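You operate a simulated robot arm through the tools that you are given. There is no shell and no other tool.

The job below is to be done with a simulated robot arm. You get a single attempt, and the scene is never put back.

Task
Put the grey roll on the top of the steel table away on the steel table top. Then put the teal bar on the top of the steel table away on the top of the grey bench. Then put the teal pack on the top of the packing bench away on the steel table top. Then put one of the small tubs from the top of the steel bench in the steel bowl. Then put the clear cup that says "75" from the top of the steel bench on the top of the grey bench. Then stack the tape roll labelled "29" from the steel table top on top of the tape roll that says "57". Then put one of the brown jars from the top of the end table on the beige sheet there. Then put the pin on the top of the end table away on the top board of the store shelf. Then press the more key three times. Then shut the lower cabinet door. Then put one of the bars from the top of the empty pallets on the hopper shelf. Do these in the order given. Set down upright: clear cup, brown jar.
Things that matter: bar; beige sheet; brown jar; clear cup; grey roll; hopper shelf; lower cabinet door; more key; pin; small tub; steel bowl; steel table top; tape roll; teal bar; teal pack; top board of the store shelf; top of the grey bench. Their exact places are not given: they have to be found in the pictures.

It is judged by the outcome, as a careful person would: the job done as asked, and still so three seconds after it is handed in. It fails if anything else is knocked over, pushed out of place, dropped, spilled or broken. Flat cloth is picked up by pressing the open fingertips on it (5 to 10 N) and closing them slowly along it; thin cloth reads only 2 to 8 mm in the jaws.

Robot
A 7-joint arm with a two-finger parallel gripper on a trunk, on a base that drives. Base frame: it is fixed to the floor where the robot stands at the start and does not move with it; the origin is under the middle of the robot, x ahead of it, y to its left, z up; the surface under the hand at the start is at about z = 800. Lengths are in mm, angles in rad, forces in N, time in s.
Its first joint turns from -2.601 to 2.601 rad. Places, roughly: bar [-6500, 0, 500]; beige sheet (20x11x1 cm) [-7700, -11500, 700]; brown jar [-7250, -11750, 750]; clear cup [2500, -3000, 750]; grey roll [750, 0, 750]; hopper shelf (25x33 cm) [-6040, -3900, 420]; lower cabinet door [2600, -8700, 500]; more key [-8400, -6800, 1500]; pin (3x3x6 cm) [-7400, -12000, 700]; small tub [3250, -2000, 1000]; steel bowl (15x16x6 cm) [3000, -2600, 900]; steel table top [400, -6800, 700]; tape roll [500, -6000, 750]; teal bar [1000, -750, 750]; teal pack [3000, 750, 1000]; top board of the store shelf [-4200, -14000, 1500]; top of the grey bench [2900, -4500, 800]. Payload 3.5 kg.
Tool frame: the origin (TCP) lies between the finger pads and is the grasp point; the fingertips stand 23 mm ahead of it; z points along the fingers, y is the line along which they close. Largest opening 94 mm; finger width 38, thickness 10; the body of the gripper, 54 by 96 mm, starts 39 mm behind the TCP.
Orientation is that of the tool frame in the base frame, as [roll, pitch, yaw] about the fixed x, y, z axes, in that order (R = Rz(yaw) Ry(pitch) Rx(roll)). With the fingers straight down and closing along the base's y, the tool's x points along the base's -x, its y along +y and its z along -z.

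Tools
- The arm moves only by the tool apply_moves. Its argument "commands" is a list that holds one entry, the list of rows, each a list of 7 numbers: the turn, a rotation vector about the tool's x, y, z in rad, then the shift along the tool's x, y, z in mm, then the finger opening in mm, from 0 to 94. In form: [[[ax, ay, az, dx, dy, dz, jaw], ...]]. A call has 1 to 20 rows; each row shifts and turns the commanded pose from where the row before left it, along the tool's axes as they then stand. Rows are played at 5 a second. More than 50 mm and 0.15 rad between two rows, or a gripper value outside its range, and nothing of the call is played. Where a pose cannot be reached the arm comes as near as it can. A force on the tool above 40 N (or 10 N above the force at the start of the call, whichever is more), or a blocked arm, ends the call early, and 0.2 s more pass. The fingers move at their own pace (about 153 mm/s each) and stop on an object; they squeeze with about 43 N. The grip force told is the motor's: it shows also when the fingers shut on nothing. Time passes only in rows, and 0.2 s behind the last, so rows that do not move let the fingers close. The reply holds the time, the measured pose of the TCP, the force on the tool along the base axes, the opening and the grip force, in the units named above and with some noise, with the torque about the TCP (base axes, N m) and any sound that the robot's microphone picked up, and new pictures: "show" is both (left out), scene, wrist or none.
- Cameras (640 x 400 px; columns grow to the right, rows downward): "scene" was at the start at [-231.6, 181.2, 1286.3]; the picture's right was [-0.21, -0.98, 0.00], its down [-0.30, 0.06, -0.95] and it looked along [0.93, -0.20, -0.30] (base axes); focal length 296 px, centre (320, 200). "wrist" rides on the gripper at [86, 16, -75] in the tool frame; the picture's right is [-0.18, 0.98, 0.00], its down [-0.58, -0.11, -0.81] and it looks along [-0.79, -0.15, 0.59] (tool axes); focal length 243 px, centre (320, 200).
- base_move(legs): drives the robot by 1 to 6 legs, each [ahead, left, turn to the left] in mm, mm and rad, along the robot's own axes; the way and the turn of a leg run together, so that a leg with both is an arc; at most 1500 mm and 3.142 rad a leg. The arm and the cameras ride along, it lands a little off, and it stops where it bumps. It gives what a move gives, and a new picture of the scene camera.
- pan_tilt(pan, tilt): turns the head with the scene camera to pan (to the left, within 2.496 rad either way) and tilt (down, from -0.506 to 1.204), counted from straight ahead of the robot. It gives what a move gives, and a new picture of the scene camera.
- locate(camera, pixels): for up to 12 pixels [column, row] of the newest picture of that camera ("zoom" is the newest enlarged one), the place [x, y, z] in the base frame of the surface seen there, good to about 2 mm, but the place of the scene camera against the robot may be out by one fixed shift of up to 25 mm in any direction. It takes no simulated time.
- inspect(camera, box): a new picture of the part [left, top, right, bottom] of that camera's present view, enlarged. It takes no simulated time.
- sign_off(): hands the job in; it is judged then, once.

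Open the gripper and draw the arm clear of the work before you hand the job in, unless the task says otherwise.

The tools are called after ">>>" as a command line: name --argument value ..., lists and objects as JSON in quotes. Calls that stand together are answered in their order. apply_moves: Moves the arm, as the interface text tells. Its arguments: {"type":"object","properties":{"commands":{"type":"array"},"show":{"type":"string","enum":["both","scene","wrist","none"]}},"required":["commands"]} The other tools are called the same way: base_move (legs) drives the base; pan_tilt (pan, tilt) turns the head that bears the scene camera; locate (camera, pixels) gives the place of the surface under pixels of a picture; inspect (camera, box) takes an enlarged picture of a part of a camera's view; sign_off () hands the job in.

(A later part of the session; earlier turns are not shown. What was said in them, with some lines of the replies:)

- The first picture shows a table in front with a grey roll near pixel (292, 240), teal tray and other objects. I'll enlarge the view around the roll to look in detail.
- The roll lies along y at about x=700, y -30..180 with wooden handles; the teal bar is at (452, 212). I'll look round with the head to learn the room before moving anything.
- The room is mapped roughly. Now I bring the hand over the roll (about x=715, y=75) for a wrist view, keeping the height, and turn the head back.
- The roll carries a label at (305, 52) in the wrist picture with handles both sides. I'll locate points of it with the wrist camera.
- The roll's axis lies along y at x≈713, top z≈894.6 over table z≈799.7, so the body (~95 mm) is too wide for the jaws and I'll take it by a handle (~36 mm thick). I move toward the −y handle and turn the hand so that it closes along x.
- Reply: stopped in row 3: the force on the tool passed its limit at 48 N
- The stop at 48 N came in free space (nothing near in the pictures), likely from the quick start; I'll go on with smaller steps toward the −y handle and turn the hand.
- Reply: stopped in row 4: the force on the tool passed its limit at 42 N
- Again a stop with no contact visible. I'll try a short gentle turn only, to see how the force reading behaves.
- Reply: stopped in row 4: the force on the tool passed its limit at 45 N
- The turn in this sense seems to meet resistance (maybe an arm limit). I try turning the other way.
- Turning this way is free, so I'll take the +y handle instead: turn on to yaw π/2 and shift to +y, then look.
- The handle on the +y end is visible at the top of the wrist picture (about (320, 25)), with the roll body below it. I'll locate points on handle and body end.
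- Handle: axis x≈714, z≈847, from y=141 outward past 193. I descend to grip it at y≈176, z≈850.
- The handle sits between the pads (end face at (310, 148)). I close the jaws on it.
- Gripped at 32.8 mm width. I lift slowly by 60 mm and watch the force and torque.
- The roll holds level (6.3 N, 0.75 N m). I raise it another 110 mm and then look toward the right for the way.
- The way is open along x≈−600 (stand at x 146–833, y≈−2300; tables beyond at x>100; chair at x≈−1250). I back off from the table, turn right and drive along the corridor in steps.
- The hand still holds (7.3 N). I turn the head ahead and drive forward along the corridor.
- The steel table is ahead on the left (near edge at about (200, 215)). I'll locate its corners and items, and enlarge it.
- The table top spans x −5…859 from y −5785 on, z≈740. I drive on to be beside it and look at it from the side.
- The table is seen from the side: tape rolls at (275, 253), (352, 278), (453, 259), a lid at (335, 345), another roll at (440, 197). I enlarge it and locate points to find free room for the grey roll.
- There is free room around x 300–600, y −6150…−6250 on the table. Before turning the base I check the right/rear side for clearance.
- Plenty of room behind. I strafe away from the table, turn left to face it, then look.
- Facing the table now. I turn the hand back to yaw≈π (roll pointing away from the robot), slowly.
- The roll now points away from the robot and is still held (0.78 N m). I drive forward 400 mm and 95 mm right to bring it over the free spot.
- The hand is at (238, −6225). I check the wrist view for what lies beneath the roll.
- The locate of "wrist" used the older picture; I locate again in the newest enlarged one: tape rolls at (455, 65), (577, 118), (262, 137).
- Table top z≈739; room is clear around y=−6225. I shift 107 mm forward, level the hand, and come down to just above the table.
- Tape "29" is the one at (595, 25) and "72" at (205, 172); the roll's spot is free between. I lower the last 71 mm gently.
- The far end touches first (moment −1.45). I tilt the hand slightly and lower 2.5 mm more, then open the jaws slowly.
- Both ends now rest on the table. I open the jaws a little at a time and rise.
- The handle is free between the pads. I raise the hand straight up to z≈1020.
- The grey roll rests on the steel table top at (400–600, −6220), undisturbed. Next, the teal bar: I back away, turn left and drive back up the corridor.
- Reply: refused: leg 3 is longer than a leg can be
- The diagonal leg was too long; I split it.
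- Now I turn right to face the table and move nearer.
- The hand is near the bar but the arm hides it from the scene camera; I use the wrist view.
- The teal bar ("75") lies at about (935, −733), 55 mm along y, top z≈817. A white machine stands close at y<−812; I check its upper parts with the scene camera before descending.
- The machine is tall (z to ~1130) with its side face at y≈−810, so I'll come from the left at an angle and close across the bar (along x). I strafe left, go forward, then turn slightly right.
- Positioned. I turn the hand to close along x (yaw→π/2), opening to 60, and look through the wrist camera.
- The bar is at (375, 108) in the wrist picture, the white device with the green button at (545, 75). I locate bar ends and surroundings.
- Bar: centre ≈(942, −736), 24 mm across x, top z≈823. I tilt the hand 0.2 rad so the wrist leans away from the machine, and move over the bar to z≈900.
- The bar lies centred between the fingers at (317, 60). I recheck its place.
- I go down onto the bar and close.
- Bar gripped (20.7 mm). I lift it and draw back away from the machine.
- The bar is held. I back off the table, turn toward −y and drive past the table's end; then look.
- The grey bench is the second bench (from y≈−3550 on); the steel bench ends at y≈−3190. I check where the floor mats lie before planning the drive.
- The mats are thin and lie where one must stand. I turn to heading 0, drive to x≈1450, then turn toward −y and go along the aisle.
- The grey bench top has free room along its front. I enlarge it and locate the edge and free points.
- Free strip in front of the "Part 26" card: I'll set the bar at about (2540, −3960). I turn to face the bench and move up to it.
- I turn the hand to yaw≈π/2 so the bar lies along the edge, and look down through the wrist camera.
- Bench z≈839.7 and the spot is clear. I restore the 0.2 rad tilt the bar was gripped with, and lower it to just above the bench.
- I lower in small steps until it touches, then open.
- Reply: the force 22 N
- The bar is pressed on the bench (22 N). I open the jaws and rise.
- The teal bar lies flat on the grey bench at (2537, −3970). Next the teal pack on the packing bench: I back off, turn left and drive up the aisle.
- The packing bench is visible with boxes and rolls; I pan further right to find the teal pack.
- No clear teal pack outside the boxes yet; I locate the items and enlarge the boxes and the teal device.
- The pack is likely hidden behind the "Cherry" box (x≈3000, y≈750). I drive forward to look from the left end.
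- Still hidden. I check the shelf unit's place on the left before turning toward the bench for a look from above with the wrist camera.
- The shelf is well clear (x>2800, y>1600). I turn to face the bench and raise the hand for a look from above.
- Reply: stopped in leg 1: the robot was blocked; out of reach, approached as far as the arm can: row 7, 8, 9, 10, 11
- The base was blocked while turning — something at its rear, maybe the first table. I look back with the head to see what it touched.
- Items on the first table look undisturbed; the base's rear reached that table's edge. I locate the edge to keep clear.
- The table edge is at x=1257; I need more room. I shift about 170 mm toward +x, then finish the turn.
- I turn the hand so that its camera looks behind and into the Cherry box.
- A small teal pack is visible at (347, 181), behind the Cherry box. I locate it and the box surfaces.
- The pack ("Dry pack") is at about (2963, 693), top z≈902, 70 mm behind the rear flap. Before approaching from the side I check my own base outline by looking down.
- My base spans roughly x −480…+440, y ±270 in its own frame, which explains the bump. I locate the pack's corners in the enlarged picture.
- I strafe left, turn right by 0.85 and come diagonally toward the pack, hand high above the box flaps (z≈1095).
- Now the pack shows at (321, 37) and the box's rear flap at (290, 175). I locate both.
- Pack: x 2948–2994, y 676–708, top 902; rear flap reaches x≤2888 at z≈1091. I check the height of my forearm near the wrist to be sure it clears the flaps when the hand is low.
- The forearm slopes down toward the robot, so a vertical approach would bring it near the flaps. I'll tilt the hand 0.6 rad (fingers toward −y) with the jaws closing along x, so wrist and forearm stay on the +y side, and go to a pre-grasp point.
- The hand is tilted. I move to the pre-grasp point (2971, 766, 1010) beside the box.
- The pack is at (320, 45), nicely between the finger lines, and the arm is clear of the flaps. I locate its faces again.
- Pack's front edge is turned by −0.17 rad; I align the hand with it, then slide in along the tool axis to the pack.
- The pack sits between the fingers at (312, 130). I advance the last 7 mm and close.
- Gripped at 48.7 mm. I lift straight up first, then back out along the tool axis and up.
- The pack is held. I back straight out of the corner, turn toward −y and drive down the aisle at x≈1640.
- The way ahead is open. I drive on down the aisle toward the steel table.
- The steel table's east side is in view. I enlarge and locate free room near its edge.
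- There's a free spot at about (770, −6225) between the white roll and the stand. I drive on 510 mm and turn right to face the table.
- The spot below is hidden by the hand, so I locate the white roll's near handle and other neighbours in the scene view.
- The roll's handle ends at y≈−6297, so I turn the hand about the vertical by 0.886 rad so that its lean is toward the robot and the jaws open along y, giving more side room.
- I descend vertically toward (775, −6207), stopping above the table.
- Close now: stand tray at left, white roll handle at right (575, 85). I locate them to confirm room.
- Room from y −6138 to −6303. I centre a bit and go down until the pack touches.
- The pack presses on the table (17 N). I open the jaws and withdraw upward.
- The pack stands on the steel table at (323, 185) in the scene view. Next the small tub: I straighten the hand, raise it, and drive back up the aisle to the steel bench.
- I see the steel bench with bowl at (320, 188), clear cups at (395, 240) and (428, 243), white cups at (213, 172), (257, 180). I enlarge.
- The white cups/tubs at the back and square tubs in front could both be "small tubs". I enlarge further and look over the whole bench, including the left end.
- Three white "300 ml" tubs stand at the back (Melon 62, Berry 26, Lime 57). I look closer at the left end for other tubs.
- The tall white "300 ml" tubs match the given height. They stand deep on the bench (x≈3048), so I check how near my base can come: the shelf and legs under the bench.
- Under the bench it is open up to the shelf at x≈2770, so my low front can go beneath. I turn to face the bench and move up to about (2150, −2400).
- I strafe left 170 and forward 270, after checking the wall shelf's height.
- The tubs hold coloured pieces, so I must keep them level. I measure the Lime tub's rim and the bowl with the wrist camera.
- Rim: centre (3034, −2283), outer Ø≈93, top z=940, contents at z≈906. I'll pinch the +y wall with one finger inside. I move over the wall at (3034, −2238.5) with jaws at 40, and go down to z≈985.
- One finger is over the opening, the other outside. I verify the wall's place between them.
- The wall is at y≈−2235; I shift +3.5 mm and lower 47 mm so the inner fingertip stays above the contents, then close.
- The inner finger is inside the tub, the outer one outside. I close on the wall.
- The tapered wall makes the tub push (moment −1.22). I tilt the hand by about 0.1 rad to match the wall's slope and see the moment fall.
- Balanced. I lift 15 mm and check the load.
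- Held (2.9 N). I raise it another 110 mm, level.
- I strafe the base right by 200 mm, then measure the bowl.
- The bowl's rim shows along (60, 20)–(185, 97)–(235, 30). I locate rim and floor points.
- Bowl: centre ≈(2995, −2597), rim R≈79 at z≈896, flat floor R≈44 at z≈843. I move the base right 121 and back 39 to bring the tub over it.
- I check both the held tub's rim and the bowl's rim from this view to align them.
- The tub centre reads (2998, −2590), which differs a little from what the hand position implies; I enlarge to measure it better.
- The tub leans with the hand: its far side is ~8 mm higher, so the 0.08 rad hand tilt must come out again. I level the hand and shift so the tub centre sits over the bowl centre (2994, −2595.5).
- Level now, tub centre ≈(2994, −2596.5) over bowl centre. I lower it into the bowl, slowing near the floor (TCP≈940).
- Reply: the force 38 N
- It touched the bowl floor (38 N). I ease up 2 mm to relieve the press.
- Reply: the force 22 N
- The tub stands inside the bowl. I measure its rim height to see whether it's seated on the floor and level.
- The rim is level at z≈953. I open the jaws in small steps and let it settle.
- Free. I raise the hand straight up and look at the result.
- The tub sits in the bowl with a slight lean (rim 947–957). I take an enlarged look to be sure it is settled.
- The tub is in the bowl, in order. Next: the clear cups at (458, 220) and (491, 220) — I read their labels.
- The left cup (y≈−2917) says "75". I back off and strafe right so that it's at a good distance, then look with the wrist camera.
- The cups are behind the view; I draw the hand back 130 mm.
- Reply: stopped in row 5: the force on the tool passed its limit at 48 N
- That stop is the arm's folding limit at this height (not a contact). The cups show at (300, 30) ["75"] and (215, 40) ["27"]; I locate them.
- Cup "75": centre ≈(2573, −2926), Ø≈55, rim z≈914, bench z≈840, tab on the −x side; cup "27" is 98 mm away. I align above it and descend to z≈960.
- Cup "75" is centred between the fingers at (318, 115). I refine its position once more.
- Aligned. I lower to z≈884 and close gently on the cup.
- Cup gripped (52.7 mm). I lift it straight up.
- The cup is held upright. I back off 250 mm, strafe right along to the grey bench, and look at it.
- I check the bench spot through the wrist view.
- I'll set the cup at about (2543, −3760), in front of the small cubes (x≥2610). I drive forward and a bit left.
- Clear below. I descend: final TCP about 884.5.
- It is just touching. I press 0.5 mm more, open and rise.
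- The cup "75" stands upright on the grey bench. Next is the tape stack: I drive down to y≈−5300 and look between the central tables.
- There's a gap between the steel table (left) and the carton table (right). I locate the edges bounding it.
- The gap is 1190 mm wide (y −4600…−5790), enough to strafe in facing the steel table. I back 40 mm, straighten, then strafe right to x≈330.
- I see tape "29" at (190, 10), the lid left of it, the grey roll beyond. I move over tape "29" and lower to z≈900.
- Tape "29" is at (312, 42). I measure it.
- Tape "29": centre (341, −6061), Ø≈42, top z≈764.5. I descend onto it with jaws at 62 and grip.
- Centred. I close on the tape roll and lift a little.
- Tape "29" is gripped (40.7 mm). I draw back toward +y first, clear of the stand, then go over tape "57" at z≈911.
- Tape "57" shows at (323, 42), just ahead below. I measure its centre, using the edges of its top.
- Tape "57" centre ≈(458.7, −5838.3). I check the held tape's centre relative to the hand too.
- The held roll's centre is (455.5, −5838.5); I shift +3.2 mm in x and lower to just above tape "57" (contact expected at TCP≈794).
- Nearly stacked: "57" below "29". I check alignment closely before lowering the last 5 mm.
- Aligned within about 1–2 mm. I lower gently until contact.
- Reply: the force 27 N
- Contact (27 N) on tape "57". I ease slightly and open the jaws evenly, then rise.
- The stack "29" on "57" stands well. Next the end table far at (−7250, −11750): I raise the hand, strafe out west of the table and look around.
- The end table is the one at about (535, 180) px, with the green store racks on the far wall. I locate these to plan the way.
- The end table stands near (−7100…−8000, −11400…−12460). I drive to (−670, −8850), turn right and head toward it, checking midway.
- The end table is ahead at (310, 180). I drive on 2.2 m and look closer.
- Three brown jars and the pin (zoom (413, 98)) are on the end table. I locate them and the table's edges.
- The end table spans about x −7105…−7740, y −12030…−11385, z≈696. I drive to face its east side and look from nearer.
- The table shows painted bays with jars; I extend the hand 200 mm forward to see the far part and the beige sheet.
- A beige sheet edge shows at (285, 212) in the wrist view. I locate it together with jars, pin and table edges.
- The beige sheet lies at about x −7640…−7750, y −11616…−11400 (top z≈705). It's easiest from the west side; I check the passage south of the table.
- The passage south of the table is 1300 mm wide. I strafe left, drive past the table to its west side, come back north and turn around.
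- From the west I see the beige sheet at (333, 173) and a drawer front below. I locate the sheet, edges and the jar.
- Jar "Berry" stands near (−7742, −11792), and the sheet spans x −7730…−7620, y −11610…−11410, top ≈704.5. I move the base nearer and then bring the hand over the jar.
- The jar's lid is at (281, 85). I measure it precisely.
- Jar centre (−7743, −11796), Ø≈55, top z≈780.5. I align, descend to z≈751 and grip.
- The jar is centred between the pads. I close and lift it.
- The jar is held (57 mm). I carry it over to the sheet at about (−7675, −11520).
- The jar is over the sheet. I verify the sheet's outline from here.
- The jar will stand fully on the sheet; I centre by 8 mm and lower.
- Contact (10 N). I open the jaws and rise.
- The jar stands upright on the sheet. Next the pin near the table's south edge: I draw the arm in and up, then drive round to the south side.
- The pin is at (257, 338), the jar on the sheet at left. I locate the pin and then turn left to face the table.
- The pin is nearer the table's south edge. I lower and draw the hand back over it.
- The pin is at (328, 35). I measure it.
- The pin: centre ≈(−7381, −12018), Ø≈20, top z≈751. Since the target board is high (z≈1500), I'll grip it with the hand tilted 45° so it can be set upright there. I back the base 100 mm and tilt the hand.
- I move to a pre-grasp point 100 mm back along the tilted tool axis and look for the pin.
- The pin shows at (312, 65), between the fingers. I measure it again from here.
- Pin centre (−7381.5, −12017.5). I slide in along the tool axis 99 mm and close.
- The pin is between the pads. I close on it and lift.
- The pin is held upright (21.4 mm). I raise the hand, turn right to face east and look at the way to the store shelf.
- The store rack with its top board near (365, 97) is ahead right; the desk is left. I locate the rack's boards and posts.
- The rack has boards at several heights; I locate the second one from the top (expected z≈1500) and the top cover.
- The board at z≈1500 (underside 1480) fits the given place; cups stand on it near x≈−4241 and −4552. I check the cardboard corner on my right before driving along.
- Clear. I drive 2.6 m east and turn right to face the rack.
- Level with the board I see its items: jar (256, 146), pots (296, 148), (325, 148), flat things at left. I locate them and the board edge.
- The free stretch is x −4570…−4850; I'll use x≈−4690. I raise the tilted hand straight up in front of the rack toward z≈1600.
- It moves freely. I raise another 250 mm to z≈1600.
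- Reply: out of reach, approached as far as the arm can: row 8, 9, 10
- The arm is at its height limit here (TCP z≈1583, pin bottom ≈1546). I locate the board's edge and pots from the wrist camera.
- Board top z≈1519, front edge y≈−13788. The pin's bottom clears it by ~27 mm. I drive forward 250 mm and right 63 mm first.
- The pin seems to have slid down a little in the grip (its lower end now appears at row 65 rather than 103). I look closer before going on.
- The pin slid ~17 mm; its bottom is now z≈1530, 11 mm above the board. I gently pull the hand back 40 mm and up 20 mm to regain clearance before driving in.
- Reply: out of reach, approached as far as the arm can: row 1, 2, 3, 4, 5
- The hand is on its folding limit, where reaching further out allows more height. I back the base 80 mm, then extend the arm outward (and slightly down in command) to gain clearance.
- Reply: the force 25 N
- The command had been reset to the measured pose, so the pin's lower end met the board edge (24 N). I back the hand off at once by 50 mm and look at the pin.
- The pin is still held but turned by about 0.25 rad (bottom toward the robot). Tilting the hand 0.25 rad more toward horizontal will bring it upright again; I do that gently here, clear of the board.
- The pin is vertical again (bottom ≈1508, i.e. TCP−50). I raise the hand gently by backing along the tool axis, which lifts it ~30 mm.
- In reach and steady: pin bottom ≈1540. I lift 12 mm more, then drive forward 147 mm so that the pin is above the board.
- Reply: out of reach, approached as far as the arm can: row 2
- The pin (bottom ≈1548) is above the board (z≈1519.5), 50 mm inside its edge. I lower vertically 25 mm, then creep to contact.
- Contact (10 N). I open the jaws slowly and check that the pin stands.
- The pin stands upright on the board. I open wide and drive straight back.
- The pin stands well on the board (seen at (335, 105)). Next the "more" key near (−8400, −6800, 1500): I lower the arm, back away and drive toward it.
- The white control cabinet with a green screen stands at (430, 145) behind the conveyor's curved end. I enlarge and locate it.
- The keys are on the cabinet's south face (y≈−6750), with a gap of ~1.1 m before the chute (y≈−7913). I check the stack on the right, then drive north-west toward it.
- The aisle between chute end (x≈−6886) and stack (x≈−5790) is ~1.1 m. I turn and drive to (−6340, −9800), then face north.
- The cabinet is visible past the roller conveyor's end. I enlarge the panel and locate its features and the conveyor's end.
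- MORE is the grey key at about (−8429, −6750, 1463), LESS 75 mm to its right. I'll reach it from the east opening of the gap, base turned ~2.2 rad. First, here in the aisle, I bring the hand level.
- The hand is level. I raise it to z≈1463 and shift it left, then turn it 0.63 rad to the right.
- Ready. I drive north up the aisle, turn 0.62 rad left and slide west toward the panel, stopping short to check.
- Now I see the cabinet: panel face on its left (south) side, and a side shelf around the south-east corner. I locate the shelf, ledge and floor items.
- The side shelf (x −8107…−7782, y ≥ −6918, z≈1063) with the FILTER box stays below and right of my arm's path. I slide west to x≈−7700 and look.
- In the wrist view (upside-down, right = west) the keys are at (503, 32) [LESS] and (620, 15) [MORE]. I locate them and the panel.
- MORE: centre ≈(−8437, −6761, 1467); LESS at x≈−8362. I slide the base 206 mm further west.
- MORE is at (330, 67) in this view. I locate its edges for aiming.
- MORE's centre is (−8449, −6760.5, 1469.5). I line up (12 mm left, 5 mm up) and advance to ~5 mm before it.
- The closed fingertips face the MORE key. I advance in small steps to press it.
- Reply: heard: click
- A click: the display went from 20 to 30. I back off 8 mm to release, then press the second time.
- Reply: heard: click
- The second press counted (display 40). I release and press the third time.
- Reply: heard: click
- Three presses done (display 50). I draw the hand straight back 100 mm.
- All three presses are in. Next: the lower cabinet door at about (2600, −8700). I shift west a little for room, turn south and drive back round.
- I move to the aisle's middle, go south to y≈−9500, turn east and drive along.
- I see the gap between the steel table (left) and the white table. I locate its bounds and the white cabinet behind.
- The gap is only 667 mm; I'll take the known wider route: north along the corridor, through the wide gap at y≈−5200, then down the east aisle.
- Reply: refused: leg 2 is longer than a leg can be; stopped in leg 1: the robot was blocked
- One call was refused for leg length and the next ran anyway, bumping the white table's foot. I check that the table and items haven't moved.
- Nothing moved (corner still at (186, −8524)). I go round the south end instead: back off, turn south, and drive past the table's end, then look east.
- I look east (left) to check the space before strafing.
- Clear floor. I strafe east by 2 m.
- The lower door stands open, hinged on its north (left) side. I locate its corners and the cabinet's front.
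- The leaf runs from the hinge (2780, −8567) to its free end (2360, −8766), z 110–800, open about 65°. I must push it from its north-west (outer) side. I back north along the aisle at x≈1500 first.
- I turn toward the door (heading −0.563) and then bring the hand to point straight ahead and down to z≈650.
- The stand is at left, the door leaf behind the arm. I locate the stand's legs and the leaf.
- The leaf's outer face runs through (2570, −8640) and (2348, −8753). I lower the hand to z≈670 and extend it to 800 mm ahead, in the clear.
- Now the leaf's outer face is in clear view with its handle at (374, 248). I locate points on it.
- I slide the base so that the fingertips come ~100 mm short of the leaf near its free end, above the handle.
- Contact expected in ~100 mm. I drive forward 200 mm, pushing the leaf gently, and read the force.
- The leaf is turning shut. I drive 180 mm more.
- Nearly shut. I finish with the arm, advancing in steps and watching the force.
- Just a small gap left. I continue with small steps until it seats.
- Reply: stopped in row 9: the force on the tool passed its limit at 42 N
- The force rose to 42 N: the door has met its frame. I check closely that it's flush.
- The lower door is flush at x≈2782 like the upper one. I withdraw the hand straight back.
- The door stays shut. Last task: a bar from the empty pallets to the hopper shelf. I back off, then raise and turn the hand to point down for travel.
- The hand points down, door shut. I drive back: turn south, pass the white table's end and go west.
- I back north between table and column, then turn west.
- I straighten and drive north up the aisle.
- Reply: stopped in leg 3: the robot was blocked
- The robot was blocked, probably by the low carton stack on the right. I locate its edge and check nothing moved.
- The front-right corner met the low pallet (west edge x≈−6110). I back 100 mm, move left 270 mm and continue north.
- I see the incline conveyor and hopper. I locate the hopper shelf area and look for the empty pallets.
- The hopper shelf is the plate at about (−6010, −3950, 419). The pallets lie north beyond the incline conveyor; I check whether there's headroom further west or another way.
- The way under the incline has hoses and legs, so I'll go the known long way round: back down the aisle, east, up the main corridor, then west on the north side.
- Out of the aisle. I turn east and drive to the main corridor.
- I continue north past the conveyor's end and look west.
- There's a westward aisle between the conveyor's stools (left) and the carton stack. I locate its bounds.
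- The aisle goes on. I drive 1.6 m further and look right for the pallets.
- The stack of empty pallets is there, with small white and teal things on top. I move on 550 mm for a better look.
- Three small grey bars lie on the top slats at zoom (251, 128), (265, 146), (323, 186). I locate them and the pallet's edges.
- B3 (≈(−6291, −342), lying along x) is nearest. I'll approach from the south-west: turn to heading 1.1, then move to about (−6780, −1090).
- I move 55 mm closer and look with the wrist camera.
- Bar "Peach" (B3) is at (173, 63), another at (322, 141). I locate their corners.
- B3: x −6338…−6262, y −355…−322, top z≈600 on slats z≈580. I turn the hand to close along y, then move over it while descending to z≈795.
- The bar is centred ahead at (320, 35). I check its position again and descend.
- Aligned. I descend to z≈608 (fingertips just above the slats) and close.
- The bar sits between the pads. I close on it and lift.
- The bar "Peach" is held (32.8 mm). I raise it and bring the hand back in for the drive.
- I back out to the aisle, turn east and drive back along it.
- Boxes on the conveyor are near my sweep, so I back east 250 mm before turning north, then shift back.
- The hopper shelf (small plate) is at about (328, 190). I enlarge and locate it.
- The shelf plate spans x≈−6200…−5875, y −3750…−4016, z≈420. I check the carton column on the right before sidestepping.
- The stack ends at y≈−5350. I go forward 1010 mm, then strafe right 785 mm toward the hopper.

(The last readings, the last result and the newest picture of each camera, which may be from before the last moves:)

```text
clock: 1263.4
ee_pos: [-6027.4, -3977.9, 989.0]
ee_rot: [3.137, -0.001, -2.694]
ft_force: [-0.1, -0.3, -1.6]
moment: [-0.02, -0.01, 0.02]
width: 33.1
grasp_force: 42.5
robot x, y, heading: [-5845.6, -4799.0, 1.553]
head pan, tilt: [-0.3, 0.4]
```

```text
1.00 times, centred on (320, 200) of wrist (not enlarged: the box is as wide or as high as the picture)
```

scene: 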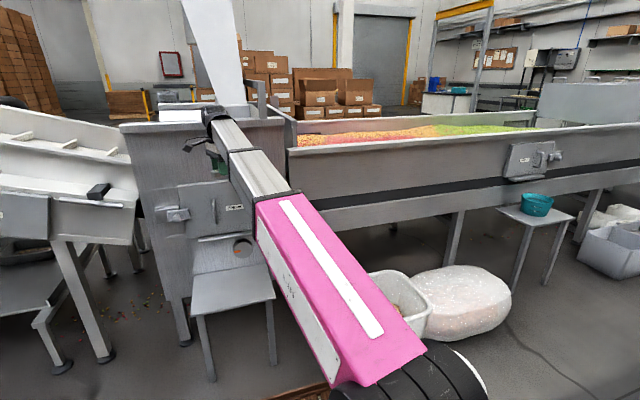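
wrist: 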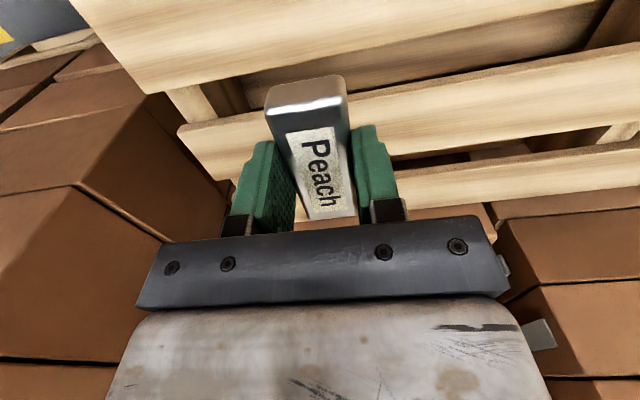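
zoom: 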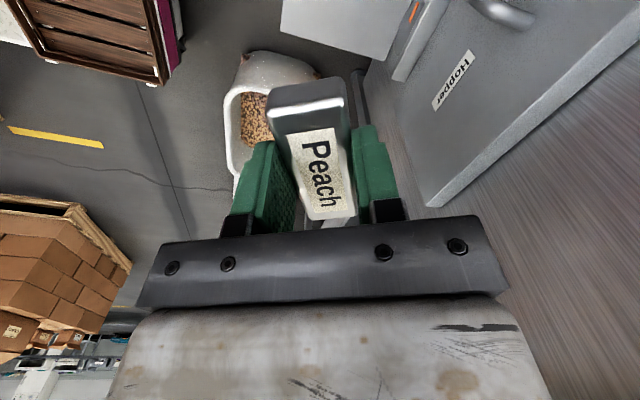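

The plate is in view at (232, 285) in the scene. I locate its corners and the knob to aim.

>>> locate --camera "scene" --pixels '[[192, 308], [273, 294], [198, 272], [262, 266], [232, 288], [243, 248], [225, 210], [240, 230], [180, 225]]'

>>> locate --camera "zoom" --pixels '[[340, 25], [300, 20], [390, 50], [380, 10], [285, 10], [405, 70], [450, 200], [415, 15]]'

```text
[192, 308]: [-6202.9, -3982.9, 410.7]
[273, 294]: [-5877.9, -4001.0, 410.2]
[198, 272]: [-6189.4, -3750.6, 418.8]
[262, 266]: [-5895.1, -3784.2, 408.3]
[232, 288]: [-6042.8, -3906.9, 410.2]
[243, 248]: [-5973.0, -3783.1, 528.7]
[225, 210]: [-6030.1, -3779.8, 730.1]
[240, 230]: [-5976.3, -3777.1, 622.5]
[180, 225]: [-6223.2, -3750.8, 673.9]
```

```text
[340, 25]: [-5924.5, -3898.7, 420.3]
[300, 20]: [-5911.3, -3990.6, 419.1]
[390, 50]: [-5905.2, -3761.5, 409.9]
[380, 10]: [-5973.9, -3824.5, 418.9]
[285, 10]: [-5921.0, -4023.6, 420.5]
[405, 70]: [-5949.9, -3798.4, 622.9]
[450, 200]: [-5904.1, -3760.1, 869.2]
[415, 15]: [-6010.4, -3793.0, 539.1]
```

Plate z≈420; I aim for (−6045, −3905). First I draw the hand back 80 mm, then bring the base 150 mm closer.

>>> apply_moves --commands '[[[0, 0, 0, 8, -9, 0, 20], [0, 0, 0, 14, -16, 0, 20], [0, 0, 0, 16, -18, 0, 20], [0, 0, 0, 10, -12, 0, 20], [0, 0, 0, 4.3, -5.3, 0, 20], [0, 0, 0, 0, 0, 0, 20]]]' --show "none"

>>> base_move --legs '[[150, 0, 0]]'

```text
clock: 1264.8
ee_pos: [-6047.7, -4055.5, 987.9]
ee_rot: [3.135, 0.0, -2.693]
ft_force: [-0.5, 0.4, -1.0]
moment: [-0.06, 0.01, -0.01]
width: 32.7
grasp_force: 43.0
robot x, y, heading: [-5846.4, -4799.7, 1.554]
head pan, tilt: [-0.3, 0.4]
```

```text
clock: 1266.1
ee_pos: [-6046.7, -3906.4, 987.6]
ee_rot: [3.134, 0.0, -2.695]
ft_force: [0.2, -0.6, -0.7]
moment: [-0.01, -0.01, 0.01]
width: 32.8
grasp_force: 42.9
robot x, y, heading: [-5841.9, -4650.0, 1.556]
head pan, tilt: [-0.3, 0.4]
```

scene: 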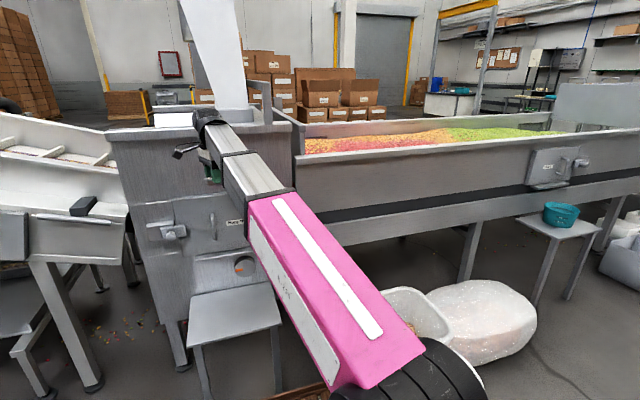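

The hand is right above the plate. I descend in steps to about 60 mm above it.

>>> apply_moves --commands '[[[0, 0, 0, 0, 0, 12, 20], [0, 0, 0, 0, 0, 25, 20], [0, 0, 0, 0, 0, 30, 20], [0, 0, 0, 0, 0, 30, 20], [0, 0, 0, 0, 0, 30, 20], [0, 0, 0, 0, 0, 30, 20], [0, 0, 0, 0, 0, 30, 20], [0, 0, 0, 0, 0, 30, 20], [0, 0, 0, 0, 0, 30, 20], [0, 0, 0, 0, 0, 30, 20], [0, 0, 0, 0, 0, 30, 20], [0, 0, 0, 0, 0, 30, 20], [0, 0, 0, 0, 0, 30, 20], [0, 0, 0, 0, 0, 30, 20], [0, 0, 0, 0, 0, 30, 20], [0, 0, 0, 0, 0, 25, 20], [0, 0, 0, 0, 0, 20, 20], [0, 0, 0, 0, 0, 8, 20], [0, 0, 0, 0, 0, 0, 20]]]' --show "both"

```text
clock: 1270.1
ee_pos: [-6047.7, -3902.7, 508.0]
ee_rot: [3.134, -0.001, -2.694]
ft_force: [-0.6, -1.1, -0.6]
moment: [0.02, -0.01, 0.0]
width: 32.8
grasp_force: 42.6
robot x, y, heading: [-5838.5, -4651.4, 1.555]
head pan, tilt: [-0.3, 0.4]
```

scene: 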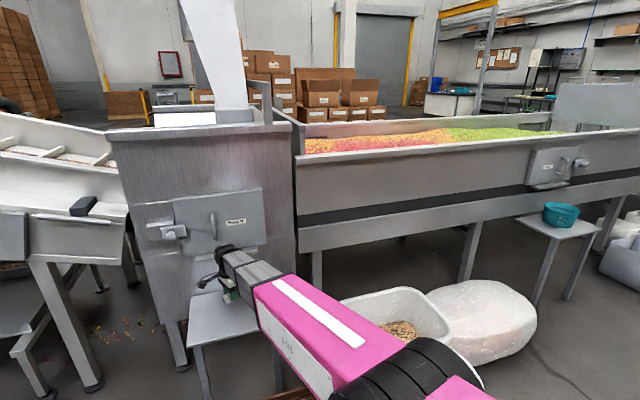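
wrist: 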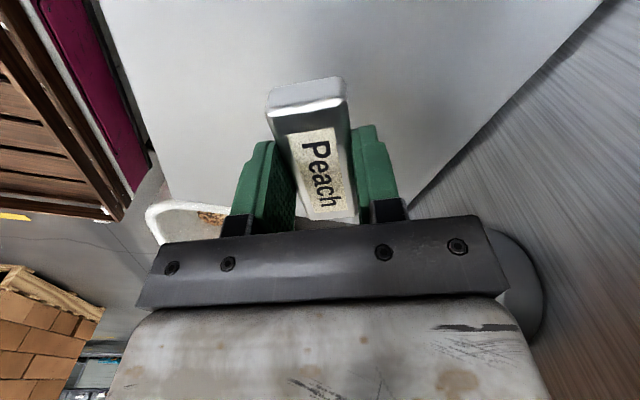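

Over the plate with room all round. I lower the last 60 mm, slowing for contact.

>>> apply_moves --commands '[[[0, 0, 0, 0, 0, 12, 20], [0, 0, 0, 0, 0, 18, 20], [0, 0, 0, 0, 0, 14, 20], [0, 0, 0, 0, 0, 8, 20], [0, 0, 0, 0, 0, 4, 20], [0, 0, 0, 0, 0, 2, 20], [0, 0, 0, 0, 0, 0, 20]]]' --show "none"

```text
clock: 1271.7
ee_pos: [-6047.7, -3903.8, 451.1]
ee_rot: [3.135, 0.0, -2.696]
ft_force: [0.1, -0.1, -0.4]
moment: [-0.01, -0.02, 0.04]
width: 32.7
grasp_force: 42.7
robot x, y, heading: [-5843.2, -4647.2, 1.558]
head pan, tilt: [-0.3, 0.4]
```

>>> apply_moves --commands '[[[0, 0, 0, 0, 0, 1.5, 20], [0, 0, 0, 0, 0, 1, 20], [0, 0, 0, 0, 0, 1, 20], [0, 0, 0, 0, 0, 0, 20]]]' --show "none"

```text
clock: 1272.7
ee_pos: [-6047.7, -3904.5, 448.1]
ee_rot: [3.133, 0.001, -2.695]
ft_force: [-2.3, 2.2, 30.3]
moment: [0.02, -0.14, -0.01]
width: 32.6
grasp_force: 43.6
robot x, y, heading: [-5841.8, -4649.0, 1.553]
head pan, tilt: [-0.3, 0.4]
```

The bar rests on the plate (30 N). I ease off, open the jaws and rise.

>>> apply_moves --commands '[[[0, 0, 0, 0, 0, -0.8, 20], [0, 0, 0, 0, 0, 0, 34], [0, 0, 0, 0, 0, 0, 42], [0, 0, 0, 0, 0, 0, 54], [0, 0, 0, 0, 0, 0, 60], [0, 0, 0, 0, 0, -8, 60], [0, 0, 0, 0, 0, -18, 60], [0, 0, 0, 0, 0, -28, 60], [0, 0, 0, 0, 0, -30, 60], [0, 0, 0, 0, 0, -30, 60], [0, 0, 0, 0, 0, -30, 60], [0, 0, 0, 0, 0, -30, 60], [0, 0, 0, 0, 0, -20, 60], [0, 0, 0, 0, 0, -10, 60], [0, 0, 0, 0, 0, 0, 60]]]' --show "both"

```text
clock: 1275.9
ee_pos: [-6047.0, -3905.8, 652.1]
ee_rot: [3.137, -0.001, -2.694]
ft_force: [0.2, 0.4, 0.2]
moment: [0.01, 0.02, 0.03]
width: 59.9
grasp_force: 0.0
robot x, y, heading: [-5841.9, -4648.3, 1.557]
head pan, tilt: [-0.3, 0.4]
```

scene: 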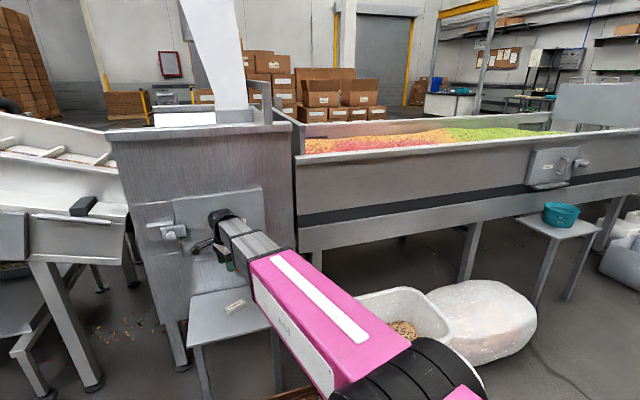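
wrist: 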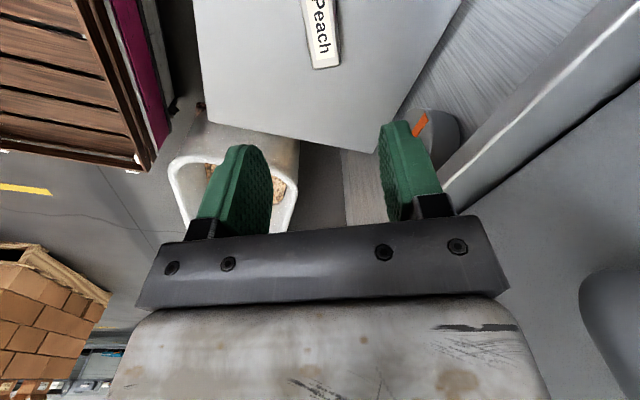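

The bar "Peach" lies on the hopper shelf. I raise the hand clear and back the robot away.

>>> apply_moves --commands '[[[0, 0, 0, 0, 0, -12, 60], [0, 0, 0, 3, -4, -25, 70], [0, 0, 0, 5, -6, -30, 80], [0, 0, 0, 5, -6, -30, 90], [0, 0, 0, 5, -6, -30, 90], [0, 0, 0, 5, -6, -30, 90], [0, 0, 0, 5, -6, -30, 90], [0, 0, 0, 5, -6, -30, 90], [0, 0, 0, 0, 0, -20, 90], [0, 0, 0, 0, 0, -10, 90], [0, 0, 0, 0, 0, 0, 90]]]' --show "none"

>>> base_move --legs '[[-170, 0, 0]]'

>>> inspect --camera "scene" --box '[150, 180, 330, 340]'

```text
clock: 1278.3
ee_pos: [-6059.1, -3955.9, 897.8]
ee_rot: [3.136, 0.0, -2.695]
ft_force: [-0.3, -0.4, -0.9]
moment: [0.02, 0.0, -0.01]
width: 90.0
grasp_force: 0.0
robot x, y, heading: [-5841.7, -4648.9, 1.559]
head pan, tilt: [-0.3, 0.4]
```

```text
clock: 1279.8
ee_pos: [-6061.7, -4126.7, 898.2]
ee_rot: [3.134, 0.0, -2.695]
ft_force: [-0.3, -0.1, 0.2]
moment: [-0.03, 0.03, -0.01]
width: 89.9
grasp_force: 0.1
robot x, y, heading: [-5844.2, -4817.1, 1.555]
head pan, tilt: [-0.3, 0.4]
```

scene: 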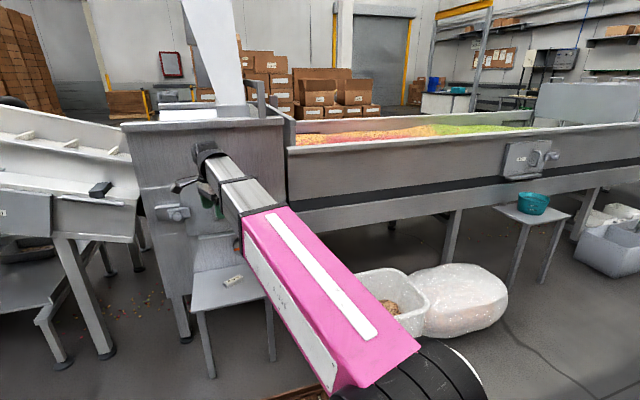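

```text
2.50 times, centred on (240, 260) of scene
```

zoom: 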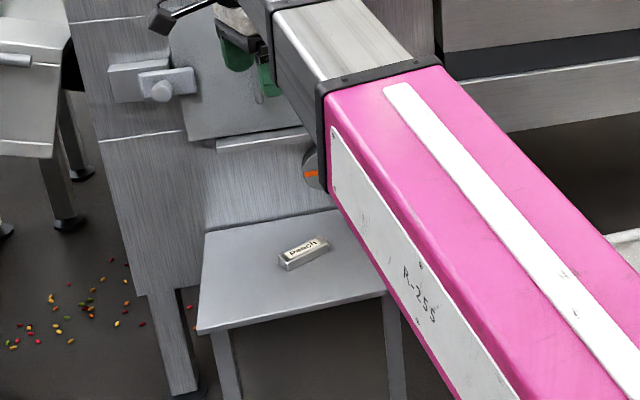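

The bar lies on the hopper shelf, the gripper is open and the arm is clear. All eleven steps are done in order, so I hand the job in.

>>> sign_off

```text
The job is handed in.
```

I did all eleven steps in the order given and handed the job in. The tool only confirmed that it was handed in, not whether it passed.

| Step | Result |
|---|---|
| Grey roll | Lies on the steel table top. |
| Teal bar | Lies on the front of the grey bench. |
| Teal pack | Stands on the steel table top; I found it hidden behind the "Cherry" box. |
| Small tub | The "Lime" tub is in the steel bowl with its contents. It leans slightly: the rim is about 10 mm higher on one side. |
| Clear cup "75" | Stands upright on the grey bench. |
| Tape rolls | "29" is stacked on "57". |
| Brown jar | The "Berry" jar stands upright on the beige sheet. |
| Pin | Stands on the store shelf. |
| More key | Pressed three times; I heard three clicks and the display went from 20 to 50. |
| Lower cabinet door | Shut, flush with the upper door. |
| Bar | The "Peach" bar lies on the hopper shelf. |

- **Base bumps:** the base bumped into things three times: an edge or leg of the first table, the foot of the white table and a low carton pallet. I measured the white table afterwards and it had not moved. At the other two I only looked, and nothing seemed out of place.
- **Pin:** its lower end touched the board's edge once on the way in, and it turned a little in the grip. I straightened it before setting it down.
- **"Small tubs":** I took these to be the round white 300 ml ones, because the square tubs in front are too far from the place you gave.
- **"Top board":** I used the board at about 1,500 mm, the height you gave. The shelf also has a cover above it at about 1,890 mm.
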